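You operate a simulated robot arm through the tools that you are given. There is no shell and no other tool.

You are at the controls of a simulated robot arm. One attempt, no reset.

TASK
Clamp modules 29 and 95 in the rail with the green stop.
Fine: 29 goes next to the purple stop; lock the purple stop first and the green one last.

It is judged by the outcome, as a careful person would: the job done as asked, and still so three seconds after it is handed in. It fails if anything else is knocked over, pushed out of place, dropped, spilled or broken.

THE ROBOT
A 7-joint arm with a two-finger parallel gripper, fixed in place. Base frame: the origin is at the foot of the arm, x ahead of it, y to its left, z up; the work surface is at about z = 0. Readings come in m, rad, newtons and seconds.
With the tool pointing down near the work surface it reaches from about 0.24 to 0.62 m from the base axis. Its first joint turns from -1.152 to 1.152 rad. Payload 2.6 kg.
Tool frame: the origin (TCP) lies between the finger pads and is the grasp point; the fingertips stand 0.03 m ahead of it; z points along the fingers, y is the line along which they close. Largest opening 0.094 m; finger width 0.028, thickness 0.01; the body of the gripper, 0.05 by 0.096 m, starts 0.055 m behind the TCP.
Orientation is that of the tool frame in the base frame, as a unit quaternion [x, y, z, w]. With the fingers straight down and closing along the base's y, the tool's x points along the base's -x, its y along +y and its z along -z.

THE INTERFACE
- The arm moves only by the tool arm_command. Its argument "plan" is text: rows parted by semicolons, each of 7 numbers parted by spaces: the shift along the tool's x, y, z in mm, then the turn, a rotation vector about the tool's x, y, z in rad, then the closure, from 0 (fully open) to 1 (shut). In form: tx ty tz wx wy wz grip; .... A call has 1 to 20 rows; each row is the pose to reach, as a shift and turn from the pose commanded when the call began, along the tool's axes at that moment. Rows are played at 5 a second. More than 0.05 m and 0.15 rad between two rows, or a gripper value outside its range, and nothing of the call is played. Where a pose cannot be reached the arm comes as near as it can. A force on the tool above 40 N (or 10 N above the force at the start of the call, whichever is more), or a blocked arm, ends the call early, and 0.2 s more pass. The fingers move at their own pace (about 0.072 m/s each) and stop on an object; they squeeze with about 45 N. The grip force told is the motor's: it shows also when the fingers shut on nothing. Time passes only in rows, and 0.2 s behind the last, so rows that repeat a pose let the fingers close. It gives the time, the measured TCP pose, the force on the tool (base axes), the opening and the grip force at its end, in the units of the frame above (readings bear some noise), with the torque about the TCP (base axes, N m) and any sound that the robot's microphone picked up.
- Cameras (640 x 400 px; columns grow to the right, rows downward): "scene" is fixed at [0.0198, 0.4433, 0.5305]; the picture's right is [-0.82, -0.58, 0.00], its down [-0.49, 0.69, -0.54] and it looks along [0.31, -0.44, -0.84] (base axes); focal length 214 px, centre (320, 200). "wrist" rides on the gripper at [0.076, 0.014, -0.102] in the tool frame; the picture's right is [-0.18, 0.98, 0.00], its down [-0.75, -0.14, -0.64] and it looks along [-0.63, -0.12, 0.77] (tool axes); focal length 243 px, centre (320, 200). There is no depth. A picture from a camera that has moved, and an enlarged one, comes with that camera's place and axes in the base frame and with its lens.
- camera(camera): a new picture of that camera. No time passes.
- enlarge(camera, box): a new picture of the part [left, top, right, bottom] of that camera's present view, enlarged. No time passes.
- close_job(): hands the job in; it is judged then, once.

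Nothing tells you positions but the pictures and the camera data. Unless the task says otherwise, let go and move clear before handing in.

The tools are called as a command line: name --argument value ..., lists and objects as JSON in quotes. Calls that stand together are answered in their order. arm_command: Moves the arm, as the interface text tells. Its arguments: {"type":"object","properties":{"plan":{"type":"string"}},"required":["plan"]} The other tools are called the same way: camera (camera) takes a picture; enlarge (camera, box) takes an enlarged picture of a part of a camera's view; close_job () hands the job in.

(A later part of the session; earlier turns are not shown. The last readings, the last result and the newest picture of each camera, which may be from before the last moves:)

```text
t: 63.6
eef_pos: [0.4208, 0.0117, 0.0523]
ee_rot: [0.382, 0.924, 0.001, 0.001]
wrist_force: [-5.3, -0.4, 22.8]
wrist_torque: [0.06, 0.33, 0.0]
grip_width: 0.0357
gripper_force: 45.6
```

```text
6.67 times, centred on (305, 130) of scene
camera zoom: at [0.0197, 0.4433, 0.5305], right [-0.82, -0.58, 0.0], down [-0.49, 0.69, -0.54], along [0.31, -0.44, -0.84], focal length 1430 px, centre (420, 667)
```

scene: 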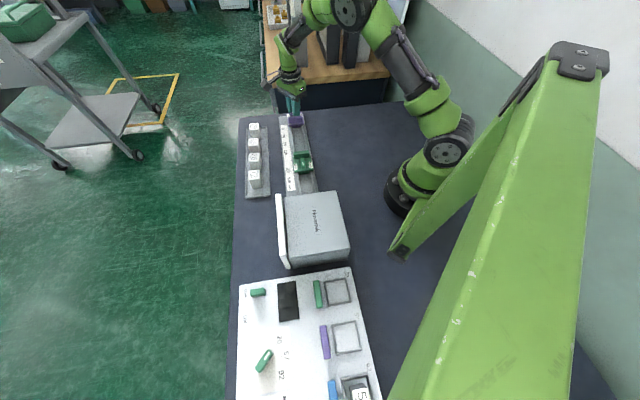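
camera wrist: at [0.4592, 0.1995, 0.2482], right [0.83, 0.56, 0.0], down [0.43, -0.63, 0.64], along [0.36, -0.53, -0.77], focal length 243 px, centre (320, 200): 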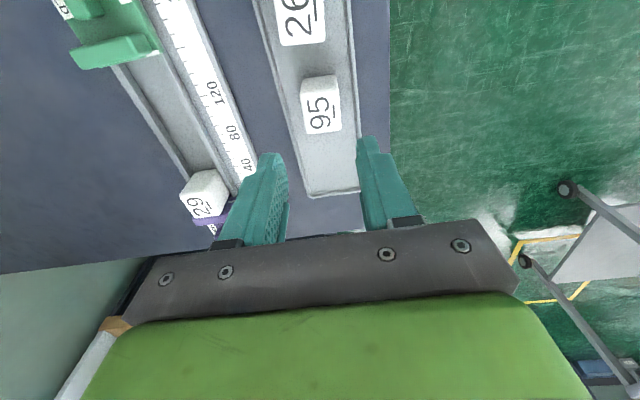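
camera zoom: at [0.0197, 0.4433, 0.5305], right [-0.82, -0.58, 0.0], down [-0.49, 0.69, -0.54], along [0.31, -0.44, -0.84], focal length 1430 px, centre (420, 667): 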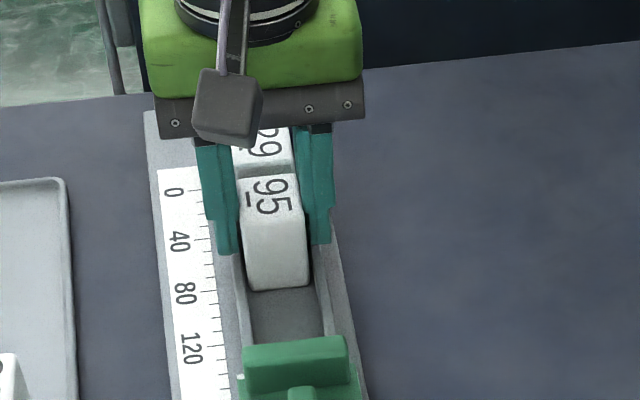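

It's on the floor of the channel. I'll relieve the downward load and slide it toward module 29.

arm_command --plan "0 0 -1 0 0 0 0.85; 0 0 -2 0 0 0 0.85; -2 0 -2 0 0 0 0.85; -4 0 -2 0 0 0 0.85; -6 0 -2 0 0 0 0.85; -6 0 -2 0 0 0 0.85"

enlarge --camera "wrist" --box '[220, 60, 420, 250]'

enlarge --camera "scene" --box '[275, 100, 335, 160]'

```text
t: 65.0
eef_pos: [0.4236, 0.0065, 0.0547]
ee_rot: [0.383, 0.924, -0.001, 0.0]
wrist_force: [0.1, -0.7, -0.4]
wrist_torque: [-0.01, 0.01, 0.03]
grip_width: 0.0356
gripper_force: 45.4
```

```text
2.11 times, centred on (320, 155) of wrist
camera zoom: at [0.3811, 0.0715, 0.1555], right [0.83, 0.56, 0.0], down [0.43, -0.63, 0.64], along [0.36, -0.53, -0.77], focal length 511 px, centre (320, 295)
```

zoom: 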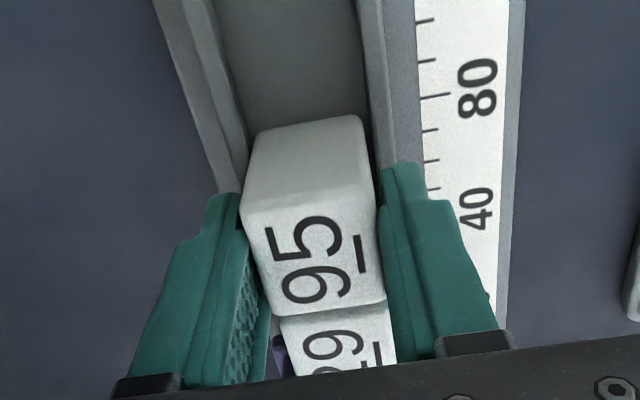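

```text
6.67 times, centred on (305, 130) of scene
camera zoom: at [0.0198, 0.4433, 0.5305], right [-0.82, -0.58, 0.0], down [-0.49, 0.69, -0.54], along [0.31, -0.44, -0.84], focal length 1430 px, centre (420, 667)
```

zoom: 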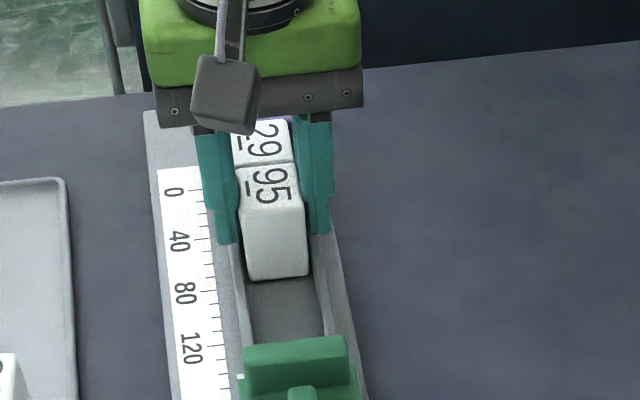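

Sliding free with no load. The gap to module 29 is small now, so I'll continue in 1 mm steps until it touches.

arm_command --plan "-1 0 0 0 0 0 0.85; -2 0 0 0 0 0 0.85; -3 0 0 0 0 0 0.85; -3 0 0 0 0 0 0.85"

```text
t: 66.0
eef_pos: [0.4267, 0.005, 0.0544]
ee_rot: [0.382, 0.924, 0.0, -0.001]
wrist_force: [-3.6, 2.5, -1.5]
wrist_torque: [0.05, 0.1, -0.01]
grip_width: 0.0357
gripper_force: 45.0
```

arm_command --plan "-1 0 0 0 0 0 0.85; -1.5 0 0 0 0 0 0.85; -1.5 0 0 0 0 0 0.85"

enlarge --camera "scene" --box '[285, 105, 325, 145]'

enlarge --camera "wrist" --box '[220, 60, 420, 250]'

```text
t: 66.8
eef_pos: [0.4271, 0.0048, 0.0554]
ee_rot: [0.383, 0.924, 0.0, -0.002]
wrist_force: [-12.2, 11.4, 1.4]
wrist_torque: [0.27, 0.28, -0.04]
grip_width: 0.0355
gripper_force: 44.9
```

```text
10.00 times, centred on (305, 125) of scene
camera zoom: at [0.0198, 0.4433, 0.5305], right [-0.82, -0.58, 0.0], down [-0.49, 0.69, -0.54], along [0.31, -0.44, -0.84], focal length 2145 px, centre (470, 950)
```

zoom: 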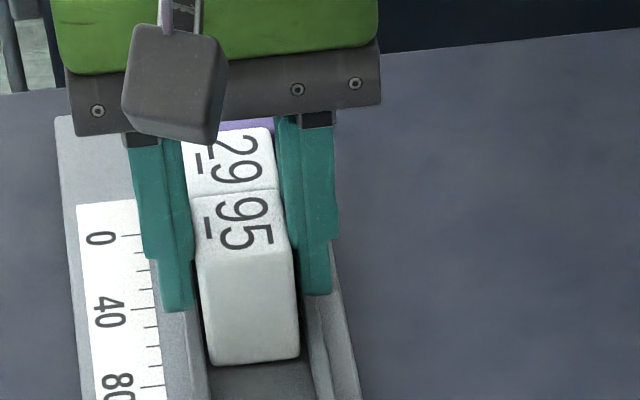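

```text
2.11 times, centred on (320, 155) of wrist
camera zoom: at [0.3841, 0.0698, 0.1557], right [0.82, 0.57, 0.0], down [0.44, -0.63, 0.64], along [0.36, -0.53, -0.77], focal length 511 px, centre (320, 295)
```

zoom: 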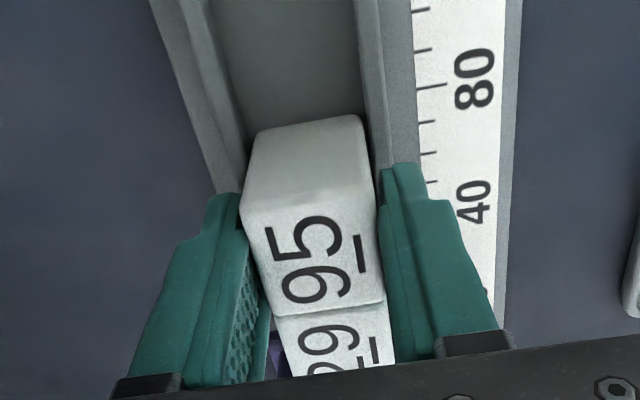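

Both modules are now hard against each other and the purple stop, at about 17 N. I'll relax, release module 95 and rise clear.

arm_command --plan "1.5 0 0 0 0 0 0.85; 1.5 0 1.5 0 0 0 0.85; 1.5 0 1.5 0 0 0 0.85; 1.5 0 1.5 0 0 0 0.7; 1.5 0 1.5 0 0 0 0.55; 1.5 0 1.5 0 0 0 0.55; 1.5 0 -10 0 0 0 0.55; 1.5 0 -30 0 0 0 0.55; 1.5 0 -60 0 0 0 0.55; 1.5 0 -60 0 0 0 0.55"

camera --camera "wrist"

enlarge --camera "wrist" --box '[220, 20, 420, 210]'

enlarge --camera "scene" --box '[275, 105, 335, 165]'

```text
t: 69.0
eef_pos: [0.4259, 0.0037, 0.1147]
ee_rot: [0.383, 0.924, 0.0, 0.0]
wrist_force: [0.3, -0.3, -0.1]
wrist_torque: [-0.02, -0.01, -0.02]
grip_width: 0.0422
gripper_force: 0.1
```

```text
taken
camera wrist: at [0.3822, 0.0687, 0.2154], right [0.83, 0.56, 0.0], down [0.43, -0.63, 0.64], along [0.36, -0.53, -0.77], focal length 243 px, centre (320, 200)
```

wrist: 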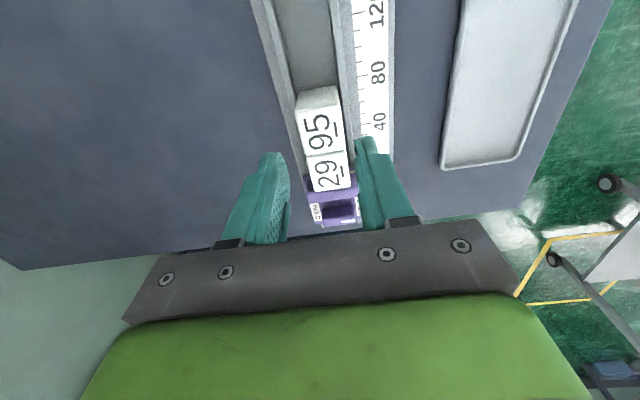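

```text
2.11 times, centred on (320, 115) of wrist
camera zoom: at [0.3822, 0.0687, 0.2154], right [0.83, 0.56, 0.0], down [0.43, -0.63, 0.64], along [0.36, -0.53, -0.77], focal length 511 px, centre (320, 379)
```

zoom: 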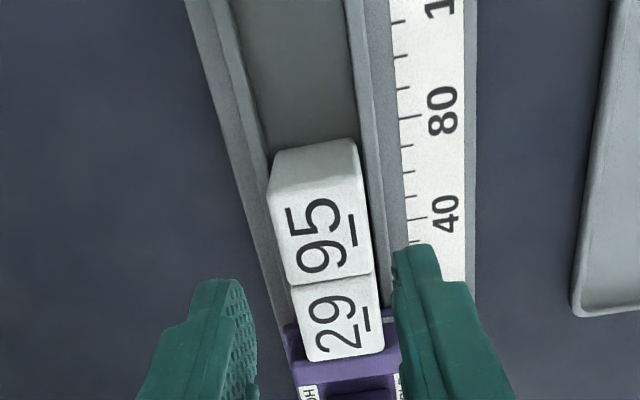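

```text
6.67 times, centred on (305, 135) of scene
camera zoom: at [0.0198, 0.4433, 0.5305], right [-0.82, -0.58, 0.0], down [-0.49, 0.69, -0.54], along [0.31, -0.44, -0.84], focal length 1430 px, centre (420, 633)
```

zoom: 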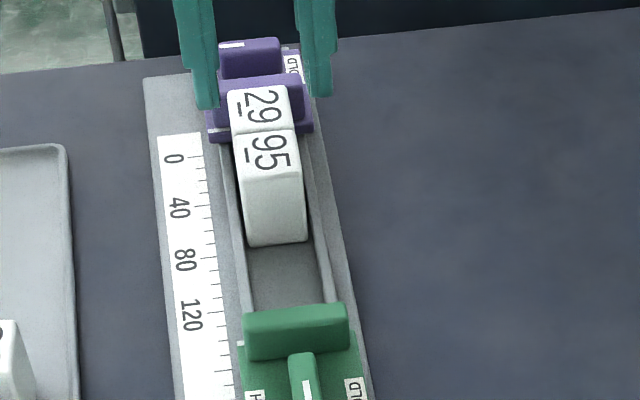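

Modules 29 and 95 are seated in the channel, touching each other and the purple stop. Now I'll move over the green stop's lever.

arm_command --plan "25 0 0 0 0 0 0.55; 50 0 0 0 0 0 0.55; 75 0 0 0 0 0 0.55; 100 0 0 0 0 0 0.55; 125 -0.4 0 0 0 0 0.55; 140 -0.4 10 0 0 0 0.55; 146.5 -0.4 20 0 0 0 0.55; 146.5 -0.4 35 0 0 0 0.55; 146.5 -0.4 44 0 0 0 0.55; 146.5 -0.4 44 0 0 0 0.55"

camera --camera "wrist"

enlarge --camera "wrist" --box '[240, 80, 400, 200]'

enlarge --camera "scene" --box '[280, 120, 330, 180]'

```text
t: 71.2
eef_pos: [0.3221, 0.1077, 0.0704]
ee_rot: [0.383, 0.924, 0.0, 0.0]
wrist_force: [-0.1, 0.3, 0.4]
wrist_torque: [-0.03, 0.01, 0.0]
grip_width: 0.0422
gripper_force: 0.0
```

```text
taken
camera wrist: at [0.2791, 0.1729, 0.1711], right [0.83, 0.56, 0.0], down [0.43, -0.63, 0.64], along [0.36, -0.53, -0.77], focal length 243 px, centre (320, 200)
```

wrist: 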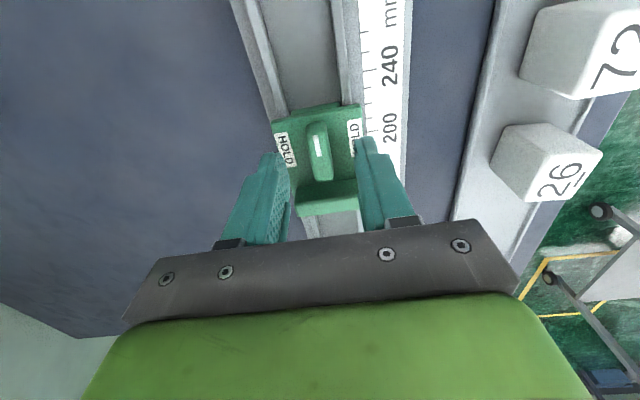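

```text
3.33 times, centred on (320, 140) of wrist
camera zoom: at [0.2791, 0.1729, 0.1711], right [0.83, 0.56, 0.0], down [0.43, -0.63, 0.64], along [0.36, -0.53, -0.77], focal length 809 px, centre (320, 400)
```

zoom: 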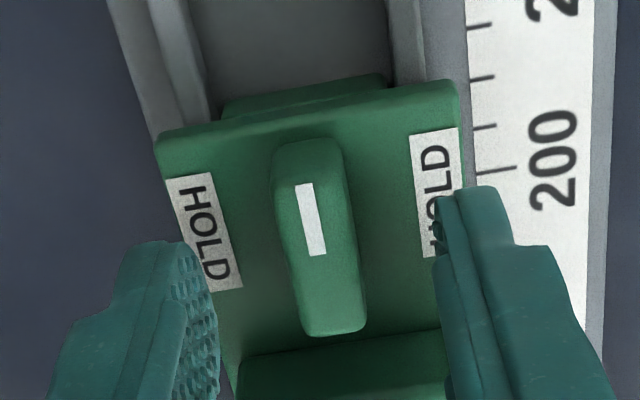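

```text
6.67 times, centred on (305, 150) of scene
camera zoom: at [0.0198, 0.4433, 0.5305], right [-0.82, -0.58, 0.0], down [-0.49, 0.69, -0.54], along [0.31, -0.44, -0.84], focal length 1430 px, centre (420, 533)
```

zoom: 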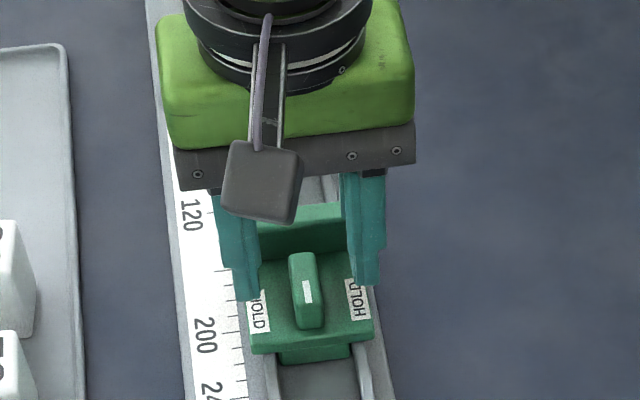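

The TCP is about 2.5 mm short of the lever's pivot. I'll correct that, go down and grip the green lever.

arm_command --plan "2.5 0.5 3 0 0 0 0.55; 2.5 0.5 7 0 0 0 0.55; 2.5 0.5 10 0 0 0 0.55; 2.5 0.5 10 0 0 0 0.7; 2.5 0.5 10 0 0 0 0.85; 2.5 0.5 10 0 0 0 1; 2.5 0.5 10 0 0 0 1; 2.5 0.5 10 0 0 0 1"

enlarge --camera "wrist" --box '[240, 80, 400, 200]'

enlarge --camera "scene" --box '[280, 120, 330, 180]'

```text
t: 73.0
eef_pos: [0.3218, 0.1108, 0.0608]
ee_rot: [0.383, 0.924, 0.0, 0.0]
wrist_force: [-0.4, -0.7, -1.1]
wrist_torque: [0.03, 0.06, 0.01]
grip_width: 0.0124
gripper_force: 45.1
```

```text
3.33 times, centred on (320, 140) of wrist
camera zoom: at [0.278, 0.175, 0.1607], right [0.83, 0.56, 0.0], down [0.43, -0.63, 0.64], along [0.36, -0.53, -0.77], focal length 809 px, centre (320, 400)
```

zoom: 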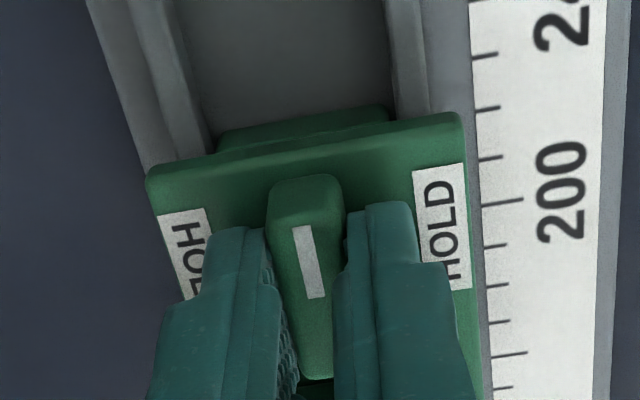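

```text
6.67 times, centred on (305, 150) of scene
camera zoom: at [0.0198, 0.4433, 0.5305], right [-0.82, -0.58, 0.0], down [-0.49, 0.69, -0.54], along [0.31, -0.44, -0.84], focal length 1430 px, centre (420, 533)
```

zoom: 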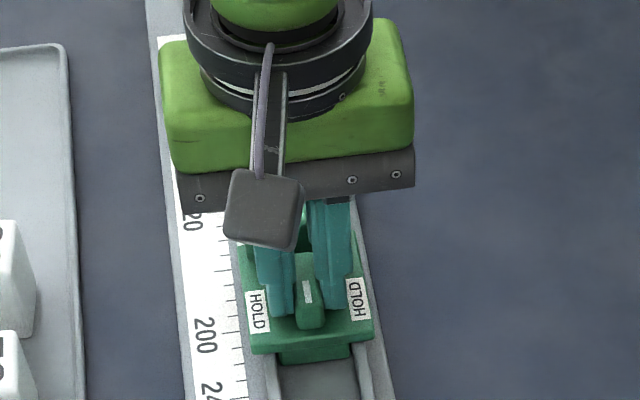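

The green lever is gripped with no side load. I'll slide the stop about 68 mm toward the modules and then approach slowly.

arm_command --plan "-4 0 0 0 0 0 1; -10 0 0 0 0 0 1; -18 0 0 0 0 0 1; -26 0 0 0 0 0 1; -34 0 0 0 0 0 1; -42 0 0 0 0 0 1; -50 0 0 0 0 0 1; -57 0 0 0 0 0 1; -63 0 0 0 0 0 1; -68 0 0 0 0 0 1; -68 0 0 0 0 0 1"

camera --camera "wrist"

enlarge --camera "scene" --box '[275, 105, 335, 165]'

```text
t: 75.4
eef_pos: [0.3695, 0.0619, 0.061]
ee_rot: [0.382, 0.924, -0.001, -0.001]
wrist_force: [-3.0, -0.6, -30.7]
wrist_torque: [0.13, 0.08, 0.01]
grip_width: 0.0124
gripper_force: 45.4
```

```text
taken
camera wrist: at [0.3265, 0.127, 0.1613], right [0.83, 0.56, 0.0], down [0.43, -0.63, 0.64], along [0.36, -0.53, -0.77], focal length 243 px, centre (320, 200)
```

wrist: 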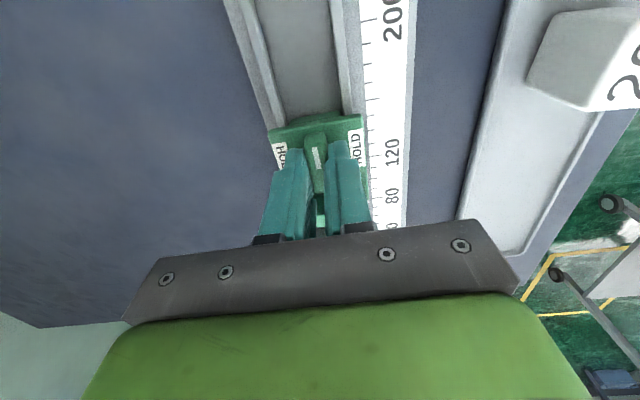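

```text
6.67 times, centred on (305, 135) of scene
camera zoom: at [0.02, 0.4433, 0.5304], right [-0.82, -0.58, 0.0], down [-0.49, 0.69, -0.54], along [0.31, -0.44, -0.84], focal length 1430 px, centre (420, 633)
```

zoom: 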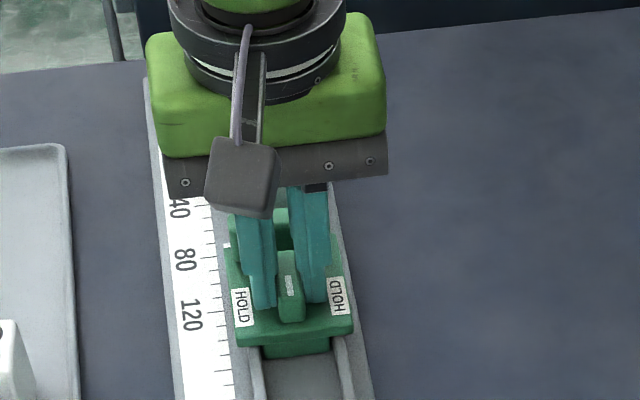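

The slide went smoothly, but the tool is pulling up on the stop at about 30 N. I'll relieve that before approaching the modules.

arm_command --plan "0 0 1 0 0 0 1; 0 0 2 0 0 0 1; 0 0 2 0 0 0 1"

enlarge --camera "wrist" --box '[240, 80, 400, 200]'

```text
t: 76.2
eef_pos: [0.37, 0.0607, 0.059]
ee_rot: [0.384, 0.923, -0.001, 0.002]
wrist_force: [-14.5, -13.6, 24.5]
wrist_torque: [0.27, 1.03, 0.01]
grip_width: 0.0126
gripper_force: 44.9
```

```text
3.33 times, centred on (320, 140) of wrist
camera zoom: at [0.3266, 0.1262, 0.161], right [0.83, 0.56, 0.0], down [0.43, -0.63, 0.64], along [0.36, -0.53, -0.77], focal length 809 px, centre (320, 400)
```

zoom: 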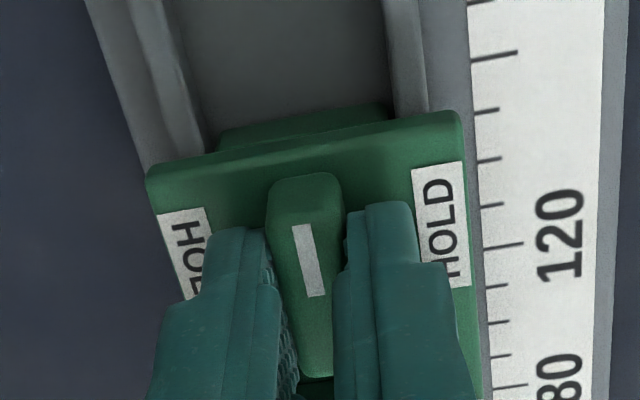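

arm_command --plan "0 0 -0.9 0 0 0 1; 0 0 -0.9 0 0 0 1"

```text
t: 76.8
eef_pos: [0.3695, 0.0607, 0.0617]
ee_rot: [0.383, 0.924, 0.0, 0.002]
wrist_force: [-12.2, -12.9, 23.4]
wrist_torque: [-0.99, -0.29, 0.01]
grip_width: 0.0124
gripper_force: 44.8
```

The forces look like stored grip tension, so I'll open to release it and then re-grip the lever in place.

arm_command --plan "0 0 0 0 0 0 0.75; 0 0 0 0 0 0 0.75; 0 0 -1.1 0 0 0 0.75; 0 0 -1.1 0 0 0 0.75"

enlarge --camera "wrist" --box '[240, 80, 400, 200]'

enlarge --camera "scene" --box '[275, 105, 335, 165]'

```text
t: 77.8
eef_pos: [0.3681, 0.0632, 0.0615]
ee_rot: [0.383, 0.924, 0.0, 0.0]
wrist_force: [-0.1, 0.2, -0.1]
wrist_torque: [0.03, 0.01, -0.01]
grip_width: 0.0235
gripper_force: 0.1
```

```text
3.33 times, centred on (320, 140) of wrist
camera zoom: at [0.325, 0.1276, 0.1614], right [0.83, 0.56, 0.0], down [0.43, -0.63, 0.64], along [0.36, -0.53, -0.77], focal length 809 px, centre (320, 400)
```

zoom: 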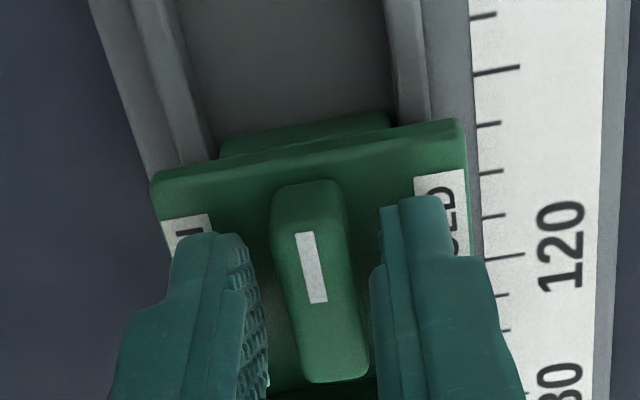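

```text
6.67 times, centred on (305, 135) of scene
camera zoom: at [0.0198, 0.4433, 0.5305], right [-0.82, -0.58, 0.0], down [-0.49, 0.69, -0.54], along [0.31, -0.44, -0.84], focal length 1430 px, centre (420, 633)
```

zoom: 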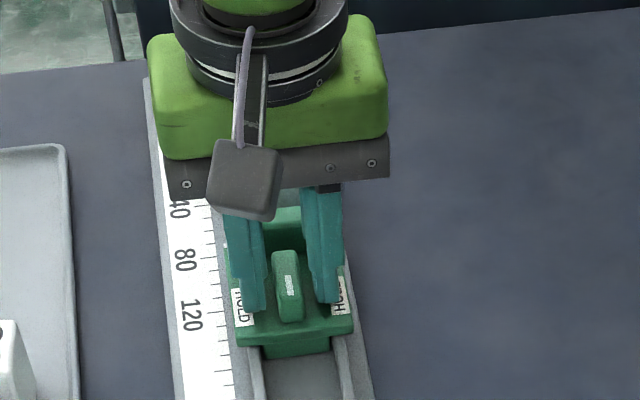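

Forces are back to zero and the lever is still centred between the fingers. I'll re-grip 1 mm nearer the pivot and continue slowly toward module 95.

arm_command --plan "-1.2 0 0 0 0 0 0.75; -1.2 0 0 0 0 0 0.9; -1.2 0 0 0 0 0 1; -1.2 0 0 0 0 0 1; -1.2 0 0 0 0 0 1; -3 0 0 0 0 0 1; -5 0 0 0 0 0 1; -7 0 0 0 0 0 1; -7 0 0 0 0 0 1"

camera --camera "wrist"

enlarge --camera "scene" --box '[275, 105, 335, 165]'

```text
t: 79.8
eef_pos: [0.3739, 0.0568, 0.0606]
ee_rot: [0.383, 0.924, 0.001, 0.0]
wrist_force: [-0.4, 0.9, 12.4]
wrist_torque: [0.6, 0.64, 0.0]
grip_width: 0.0124
gripper_force: 45.1
```

```text
taken
camera wrist: at [0.331, 0.1216, 0.1613], right [0.83, 0.56, 0.0], down [0.43, -0.63, 0.64], along [0.36, -0.53, -0.77], focal length 243 px, centre (320, 200)
```

wrist: 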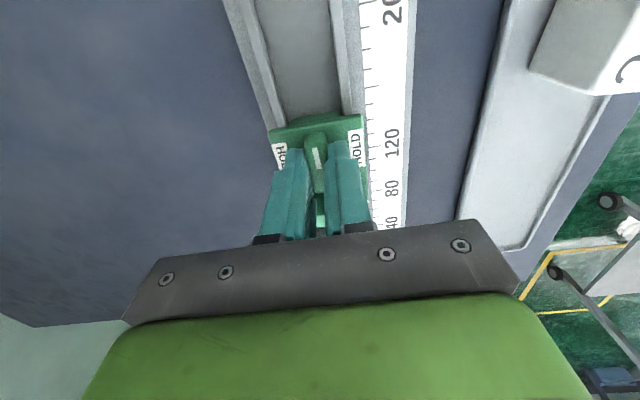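

```text
6.67 times, centred on (305, 135) of scene
camera zoom: at [0.0198, 0.4433, 0.5305], right [-0.82, -0.58, 0.0], down [-0.49, 0.69, -0.54], along [0.31, -0.44, -0.84], focal length 1430 px, centre (420, 633)
```

zoom: 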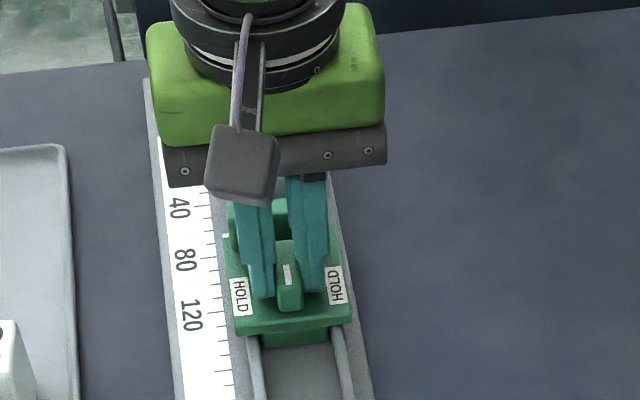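

The stop is close to module 95 now. I'll continue in 1 mm steps and watch for contact.

arm_command --plan "-1 0 0 0 0 0 1; -2 0 0 0 0 0 1; -3 0 0 0 0 0 1; -4 0 0 0 0 0 1; -4 0 0 0 0 0 1"

```text
t: 81.0
eef_pos: [0.378, 0.0535, 0.0605]
ee_rot: [0.383, 0.924, 0.0, 0.0]
wrist_force: [-6.9, -8.1, 31.7]
wrist_torque: [-0.35, 0.06, 0.0]
grip_width: 0.0125
gripper_force: 45.2
```

arm_command --plan "0 0 -0.6 0 0 0 1; -1 0 -0.6 0 0 0 1; -2 0 -0.6 0 0 0 1; -2 0 -0.6 0 0 0 1"

enlarge --camera "scene" --box '[275, 105, 335, 165]'

```text
t: 82.0
eef_pos: [0.379, 0.0525, 0.0602]
ee_rot: [0.383, 0.924, 0.0, 0.0]
wrist_force: [-3.7, -1.6, 15.5]
wrist_torque: [-0.25, -0.14, 0.0]
grip_width: 0.0125
gripper_force: 44.9
```

```text
6.67 times, centred on (305, 135) of scene
camera zoom: at [0.0198, 0.4433, 0.5305], right [-0.82, -0.58, 0.0], down [-0.49, 0.69, -0.54], along [0.31, -0.44, -0.84], focal length 1430 px, centre (420, 633)
```

zoom: 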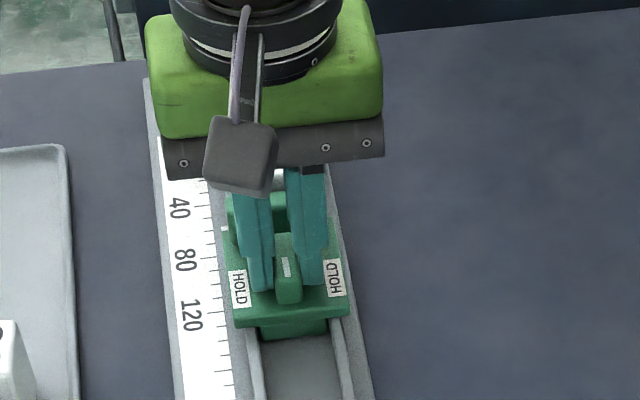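

arm_command --plan "-1 0 -0.3 0 0 0 1; -2 0 -0.3 0 0 0 1; -2 0 -0.3 0 0 0 1"

```text
t: 82.8
eef_pos: [0.3796, 0.0525, 0.0615]
ee_rot: [0.382, 0.924, 0.0, -0.001]
wrist_force: [-3.8, 6.5, -2.0]
wrist_torque: [-0.58, -0.67, -0.03]
grip_width: 0.0126
gripper_force: 44.7
```

arm_command --plan "-0.7 0 0 0 0 0 1; -1.2 0 0 0 0 0 1; -1.2 0 0 0 0 0 1"

enlarge --camera "scene" --box '[275, 105, 335, 165]'

enlarge --camera "wrist" --box '[240, 100, 400, 240]'

```text
t: 83.6
eef_pos: [0.3796, 0.0509, 0.0604]
ee_rot: [0.383, 0.924, 0.0, -0.003]
wrist_force: [-5.7, 18.1, -12.1]
wrist_torque: [0.06, -0.26, -0.06]
grip_width: 0.0124
gripper_force: 45.3
```

```text
6.67 times, centred on (305, 135) of scene
camera zoom: at [0.0199, 0.4433, 0.5305], right [-0.82, -0.58, 0.0], down [-0.49, 0.69, -0.54], along [0.31, -0.44, -0.84], focal length 1430 px, centre (420, 633)
```

zoom: 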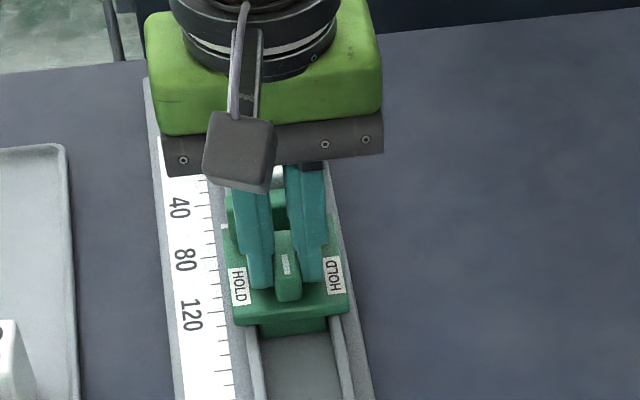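

```text
2.86 times, centred on (320, 170) of wrist
camera zoom: at [0.3365, 0.1164, 0.1613], right [0.82, 0.57, 0.0], down [0.44, -0.63, 0.64], along [0.36, -0.53, -0.77], focal length 693 px, centre (320, 286)
```

zoom: 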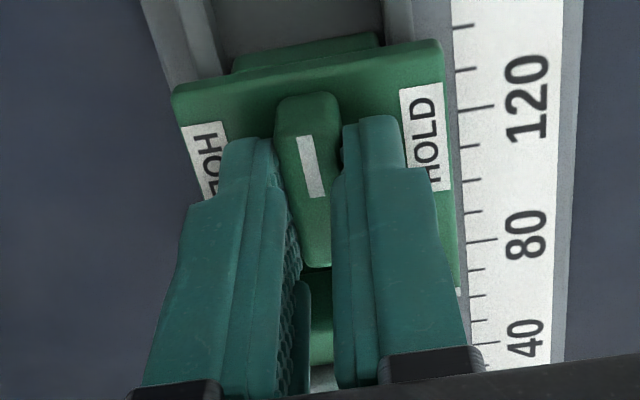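

The green stop is now pressing on the modules at about 17 N. Keeping that light pressure, I'll test a small clockwise turn of the green lever.

arm_command --plan "0.3 0 0 0 0 0.06 1; 0.3 0 0 0 0 0.12 1; 0.3 0 0 0 0 0.18 1; 0.3 0 0 0 0 0.24 1; 0.3 0 0 0 0 0.24 1"

enlarge --camera "wrist" --box '[240, 80, 400, 200]'

enlarge --camera "scene" --box '[275, 105, 335, 165]'

```text
t: 84.8
eef_pos: [0.3792, 0.0514, 0.0616]
ee_rot: [0.49, 0.872, 0.0, -0.002]
wrist_force: [-4.1, 14.2, -22.2]
wrist_torque: [0.6, 0.23, 0.0]
grip_width: 0.0122
gripper_force: 44.7
```

```text
3.33 times, centred on (320, 140) of wrist
camera zoom: at [0.3528, 0.125, 0.1612], right [0.94, 0.35, 0.0], down [0.27, -0.72, 0.64], along [0.23, -0.6, -0.77], focal length 809 px, centre (320, 400)
```

zoom: 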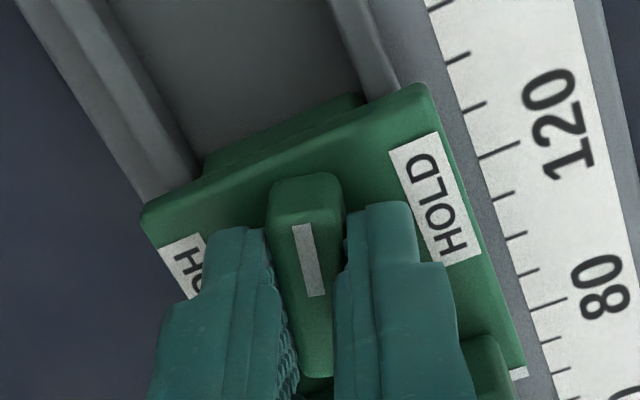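

```text
6.67 times, centred on (305, 135) of scene
camera zoom: at [0.0199, 0.4433, 0.5305], right [-0.82, -0.58, 0.0], down [-0.49, 0.69, -0.54], along [0.31, -0.44, -0.84], focal length 1430 px, centre (420, 633)
```

zoom: 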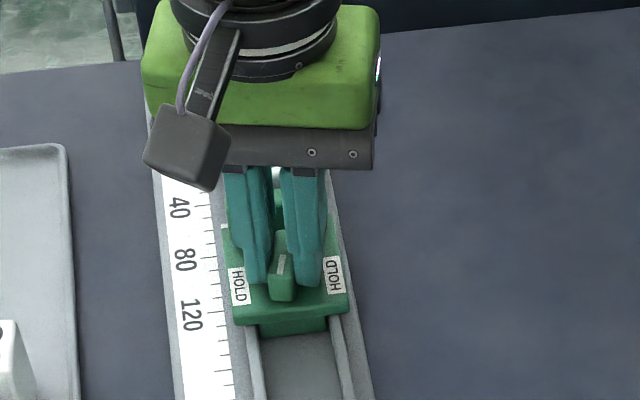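

It turns freely clockwise like the purple one. I'll continue the turn while holding the pressure.

arm_command --plan "0 0 0.3 0 0 0.1 1; 0 0 0.5 0 0 0.2 1; 0 0 0.5 0 0 0.3 1; 0 0 0.5 0 0 0.4 1; 0 0 0.5 0 0 0.5 1; 0 0 0.5 0 0 0.6 1; 0 0 0.5 0 0 0.6 1"

enlarge --camera "scene" --box '[275, 105, 335, 165]'

camera --camera "wrist"

```text
t: 86.4
eef_pos: [0.3799, 0.0509, 0.0604]
ee_rot: [0.727, 0.687, -0.001, 0.0]
wrist_force: [-9.9, 11.6, -18.0]
wrist_torque: [0.2, 0.17, 0.04]
grip_width: 0.0125
gripper_force: 44.8
```

```text
6.67 times, centred on (305, 135) of scene
camera zoom: at [0.0199, 0.4433, 0.5305], right [-0.82, -0.58, 0.0], down [-0.49, 0.69, -0.54], along [0.31, -0.44, -0.84], focal length 1430 px, centre (420, 633)
```

zoom: 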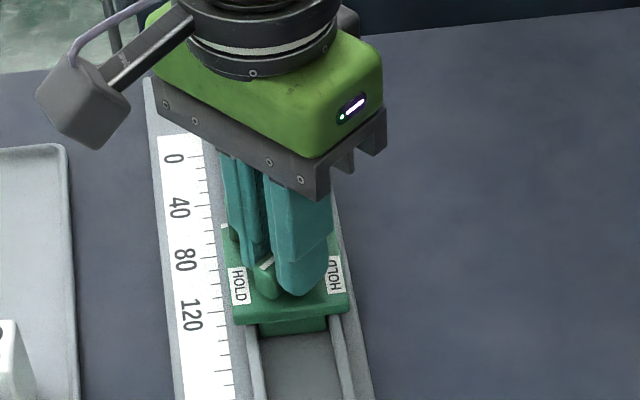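

```text
taken
camera wrist: at [0.3987, 0.1274, 0.1613], right [0.97, -0.24, 0.0], down [-0.18, -0.75, 0.64], along [-0.15, -0.62, -0.77], focal length 243 px, centre (320, 200)
```

wrist: 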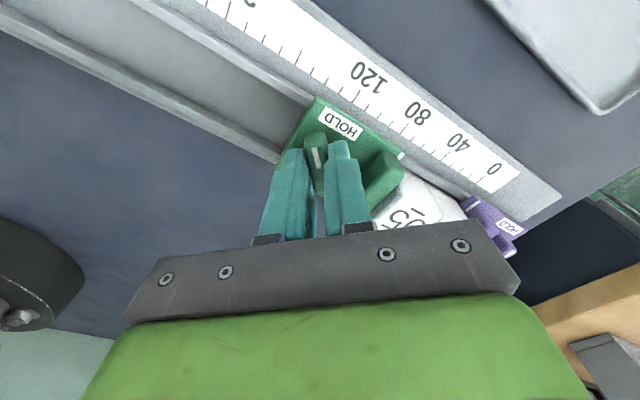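

The turn is halfway, with contact pressure steady at about 15 N. I'll finish the rest to HOLD.

arm_command --plan "0 0 0.3 0 0 0.1 1; 0 0 0.5 0 0 0.2 1; 0 0 0.5 0 0 0.3 1; 0 0 0.5 0 0 0.4 1; 0 0 0.5 0 0 0.5 1; 0 0 0.5 0 0 0.6 1; 0 0 0.5 0 0 0.68 1; 0 0 0.5 0 0 0.74 1; 0 0 0.5 0 0 0.74 1"

enlarge --camera "wrist" --box '[240, 80, 400, 200]'

enlarge --camera "scene" --box '[275, 105, 335, 165]'

```text
t: 88.2
eef_pos: [0.3799, 0.0507, 0.0603]
ee_rot: [0.924, 0.381, -0.003, -0.004]
wrist_force: [-2.7, 0.9, 4.1]
wrist_torque: [-0.05, -0.07, 0.04]
grip_width: 0.0125
gripper_force: 44.8
stopped in row 8: the force on the tool passed its limit at 41 N (the readings are from after the stop); the commanded pose is now the measured one
```

```text
3.33 times, centred on (320, 140) of wrist
camera zoom: at [0.4445, 0.0955, 0.161], right [0.56, -0.83, -0.01], down [-0.63, -0.43, 0.64], along [-0.53, -0.36, -0.76], focal length 809 px, centre (320, 400)
```

zoom: 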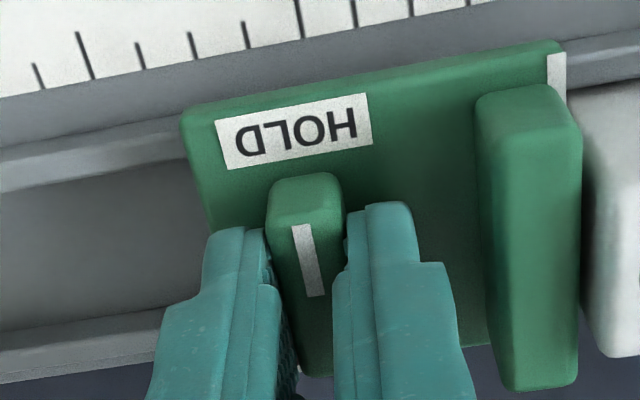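

```text
6.67 times, centred on (305, 135) of scene
camera zoom: at [0.0199, 0.4433, 0.5305], right [-0.82, -0.58, 0.0], down [-0.49, 0.69, -0.54], along [0.31, -0.44, -0.84], focal length 1430 px, centre (420, 633)
```

zoom: 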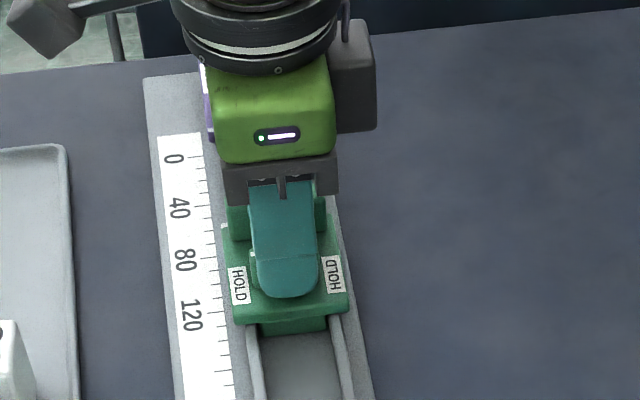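

The lever points at HOLD, and the call stopped at 41 N just as it reached its end. I'll nudge it a touch further to make sure it's fully home.

arm_command --plan "0 0 0 0 0 0.015 1; 0 0 0 0 0 0.03 1; 0 0 0 0 0 0.03 1"

enlarge --camera "wrist" --box '[240, 80, 400, 200]'

```text
t: 89.0
eef_pos: [0.3802, 0.0506, 0.0611]
ee_rot: [0.929, 0.371, -0.002, -0.001]
wrist_force: [9.9, 4.9, -16.8]
wrist_torque: [-0.43, -0.2, 1.02]
grip_width: 0.0121
gripper_force: 45.4
```

```text
3.33 times, centred on (320, 140) of wrist
camera zoom: at [0.4454, 0.094, 0.161], right [0.54, -0.84, 0.0], down [-0.64, -0.42, 0.64], along [-0.54, -0.35, -0.77], focal length 809 px, centre (320, 400)
```

zoom: 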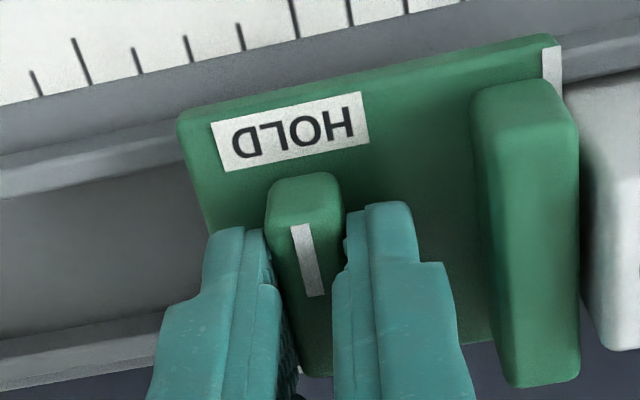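

The end stop shows 1.0 N m, so the green lever is fully at HOLD. I'll relax the twist, open slightly and lift straight up.

arm_command --plan "0 0 0 0 0 -0.026 1; 0 0 0 0 0 -0.026 0.85; 0 0 0 0 0 -0.026 0.72; 0 0 0 0 0 -0.026 0.72; 0 0 -8 0 0 -0.026 0.72; 0 0 -25 0 0 -0.026 0.72; 0 0 -50 0 0 -0.026 0.72; 0 0 -85 0 0 -0.026 0.72; 0 0 -85 0 0 -0.026 0.72"

camera --camera "wrist"

enlarge --camera "wrist" --box '[200, 20, 480, 220]'

enlarge --camera "scene" --box '[275, 105, 335, 165]'

```text
t: 91.0
eef_pos: [0.3786, 0.0493, 0.1453]
ee_rot: [0.924, 0.381, -0.002, -0.002]
wrist_force: [0.7, 0.3, -1.0]
wrist_torque: [-0.03, 0.01, 0.0]
grip_width: 0.0262
gripper_force: 0.1
```

```text
taken
camera wrist: at [0.4432, 0.094, 0.2451], right [0.56, -0.83, -0.01], down [-0.63, -0.43, 0.64], along [-0.54, -0.36, -0.76], focal length 243 px, centre (320, 200)
```

wrist: 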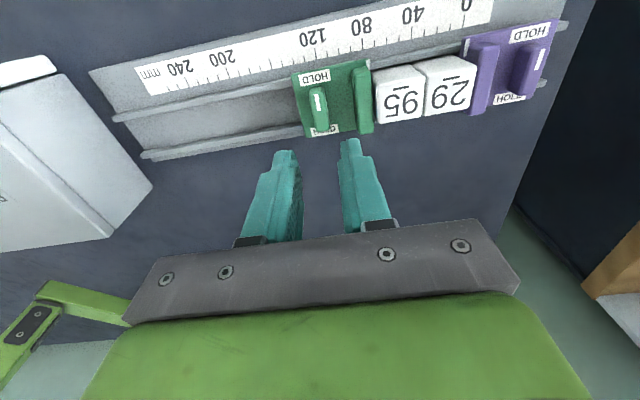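

```text
2.00 times, centred on (340, 120) of wrist
camera zoom: at [0.4432, 0.094, 0.2451], right [0.56, -0.83, -0.01], down [-0.63, -0.43, 0.64], along [-0.54, -0.36, -0.76], focal length 485 px, centre (280, 360)
```

zoom: 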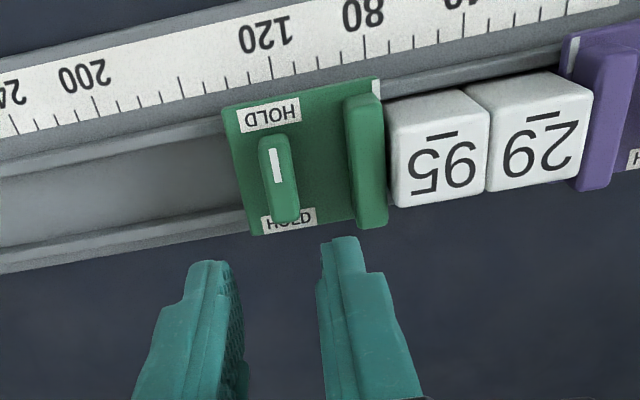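

```text
6.67 times, centred on (305, 135) of scene
camera zoom: at [0.0198, 0.4433, 0.5305], right [-0.82, -0.58, 0.0], down [-0.49, 0.69, -0.54], along [0.31, -0.44, -0.84], focal length 1430 px, centre (420, 633)
```

zoom: 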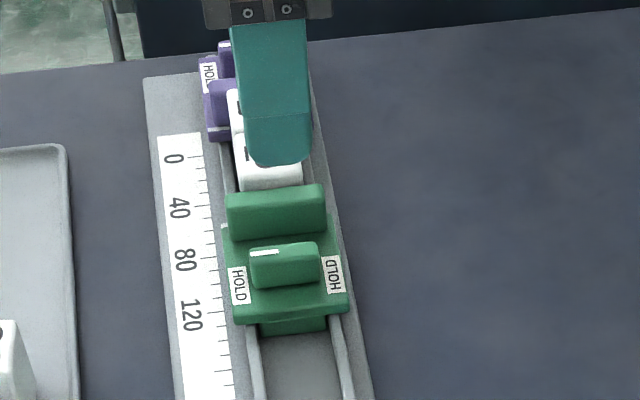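

Both levers point to HOLD and the modules sit between the stops. I'll take a close look at the contact faces.

enlarge --camera "wrist" --box '[330, 40, 430, 150]'

enlarge --camera "wrist" --box '[420, 0, 570, 130]'

camera --camera "scene"

```text
3.64 times, centred on (380, 95) of wrist
camera zoom: at [0.4432, 0.094, 0.2451], right [0.56, -0.83, -0.01], down [-0.63, -0.43, 0.64], along [-0.54, -0.36, -0.76], focal length 882 px, centre (102, 582)
```

zoom: 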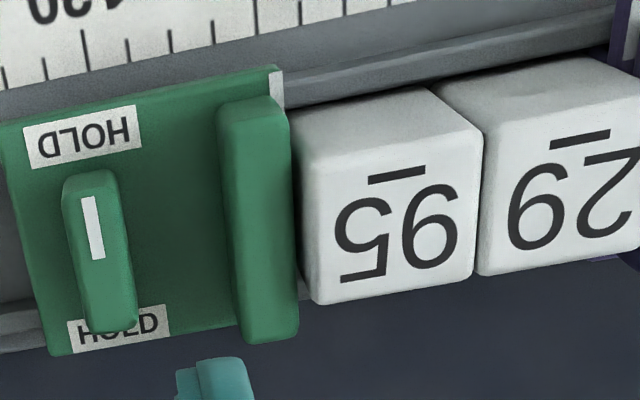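

```text
3.08 times, centred on (495, 65) of wrist
camera zoom: at [0.4432, 0.094, 0.2451], right [0.56, -0.83, -0.01], down [-0.63, -0.43, 0.64], along [-0.54, -0.36, -0.76], focal length 746 px, centre (-218, 615)
```

zoom: 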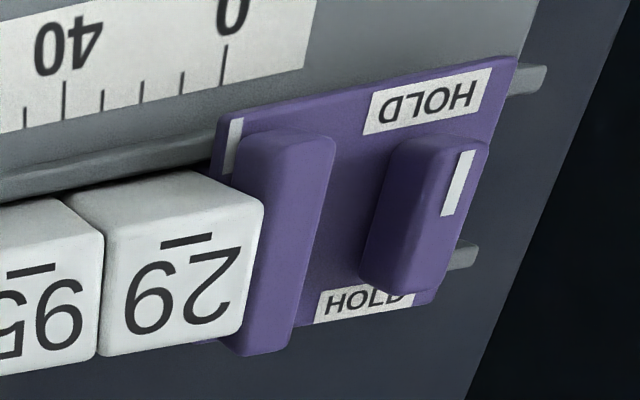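

```text
taken
```

scene: 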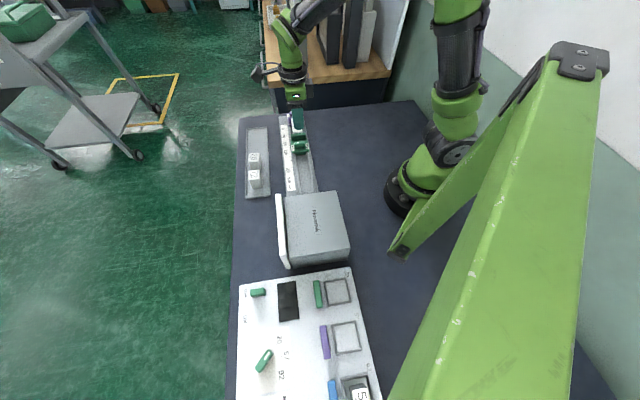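

From this angle I can't quite judge the contact at the green face, so I'll move the camera directly above that joint.

arm_command --plan "0 12 -5 0 0 0 0.72; 0 24 -5 0 0 0 0.72; 0 36 -5 0 0 0 0.72; 0 36 -5 0 0 0 0.72"

camera --camera "wrist"

enlarge --camera "wrist" --box '[260, 40, 370, 150]'

enlarge --camera "wrist" --box '[340, 20, 470, 150]'

```text
t: 92.0
eef_pos: [0.4046, 0.0247, 0.1488]
ee_rot: [0.925, 0.381, -0.001, -0.002]
wrist_force: [-0.1, -0.3, 0.9]
wrist_torque: [-0.01, -0.02, 0.03]
grip_width: 0.0265
gripper_force: 0.1
```

```text
taken
camera wrist: at [0.47, 0.0694, 0.2496], right [0.56, -0.83, -0.01], down [-0.63, -0.43, 0.64], along [-0.54, -0.36, -0.77], focal length 243 px, centre (320, 200)
```

wrist: 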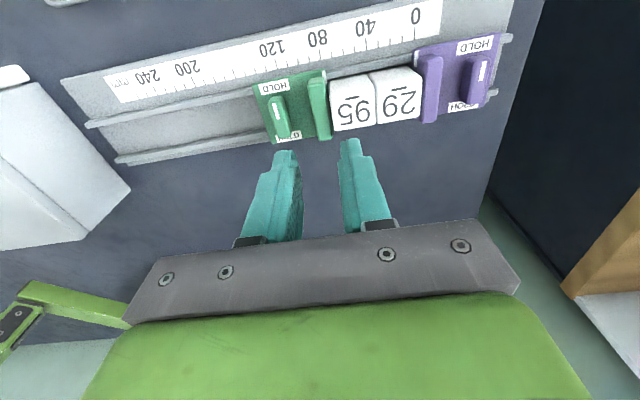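

```text
3.64 times, centred on (315, 95) of wrist
camera zoom: at [0.47, 0.0694, 0.2496], right [0.56, -0.83, -0.01], down [-0.63, -0.43, 0.64], along [-0.54, -0.36, -0.77], focal length 882 px, centre (338, 582)
```

zoom: 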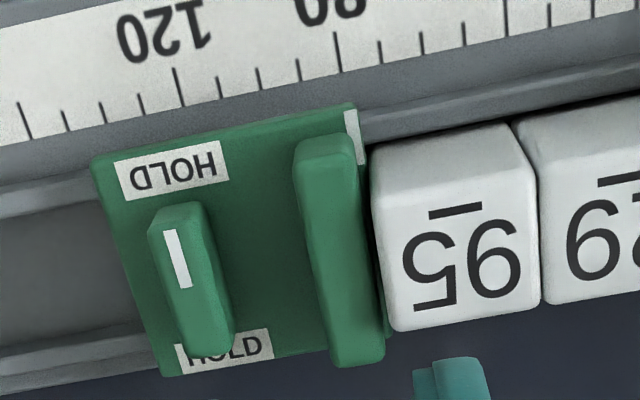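

```text
3.08 times, centred on (405, 85) of wrist
camera zoom: at [0.47, 0.0694, 0.2496], right [0.56, -0.83, -0.01], down [-0.63, -0.43, 0.64], along [-0.54, -0.36, -0.77], focal length 746 px, centre (58, 554)
```

zoom: 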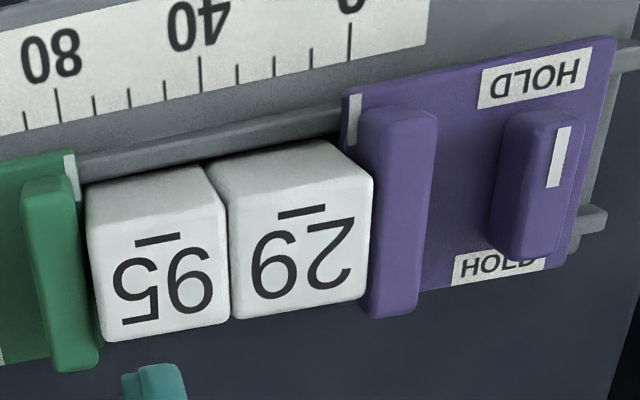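

From directly above, both joints look tight, but I'd like to see the green-to-95 joint at higher magnification.

enlarge --camera "wrist" --box '[315, 70, 347, 95]'

enlarge --camera "wrist" --box '[318, 115, 350, 140]'

enlarge --camera "wrist" --box '[400, 45, 440, 75]'

```text
16.00 times, centred on (331, 82) of wrist
camera zoom: at [0.47, 0.0694, 0.2496], right [0.56, -0.83, -0.01], down [-0.63, -0.43, 0.64], along [-0.54, -0.36, -0.77], focal length 3882 px, centre (144, 2080)
```

zoom: 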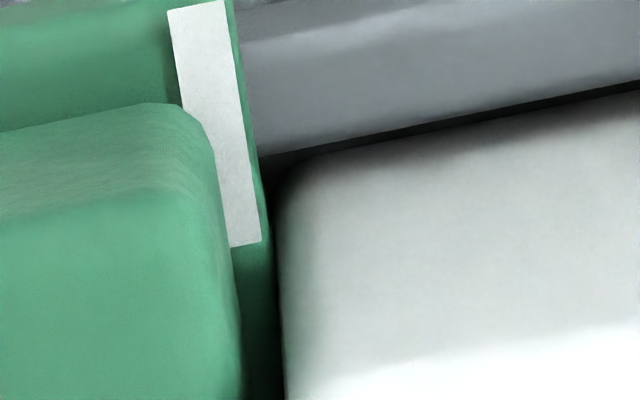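

```text
16.00 times, centred on (334, 128) of wrist
camera zoom: at [0.47, 0.0694, 0.2496], right [0.56, -0.83, -0.01], down [-0.63, -0.43, 0.64], along [-0.54, -0.36, -0.77], focal length 3882 px, centre (96, 1360)
```

zoom: 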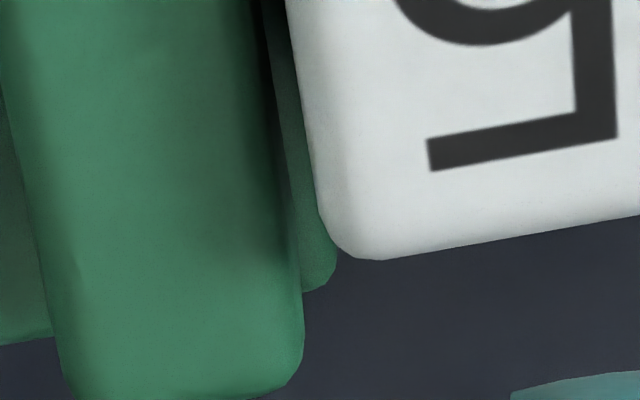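

```text
13.33 times, centred on (420, 60) of wrist
camera zoom: at [0.47, 0.0694, 0.2496], right [0.56, -0.83, -0.01], down [-0.63, -0.43, 0.64], along [-0.54, -0.36, -0.77], focal length 3235 px, centre (-1013, 2067)
```

zoom: 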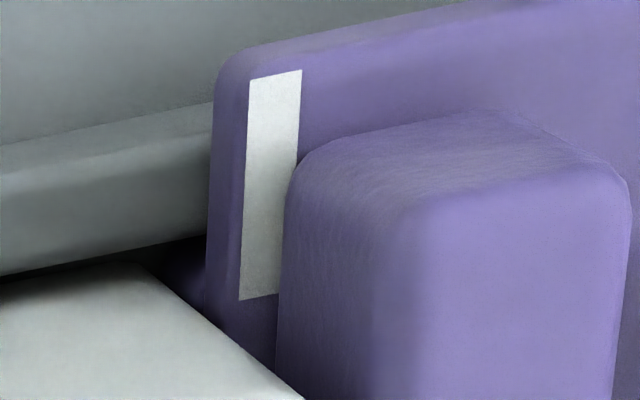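

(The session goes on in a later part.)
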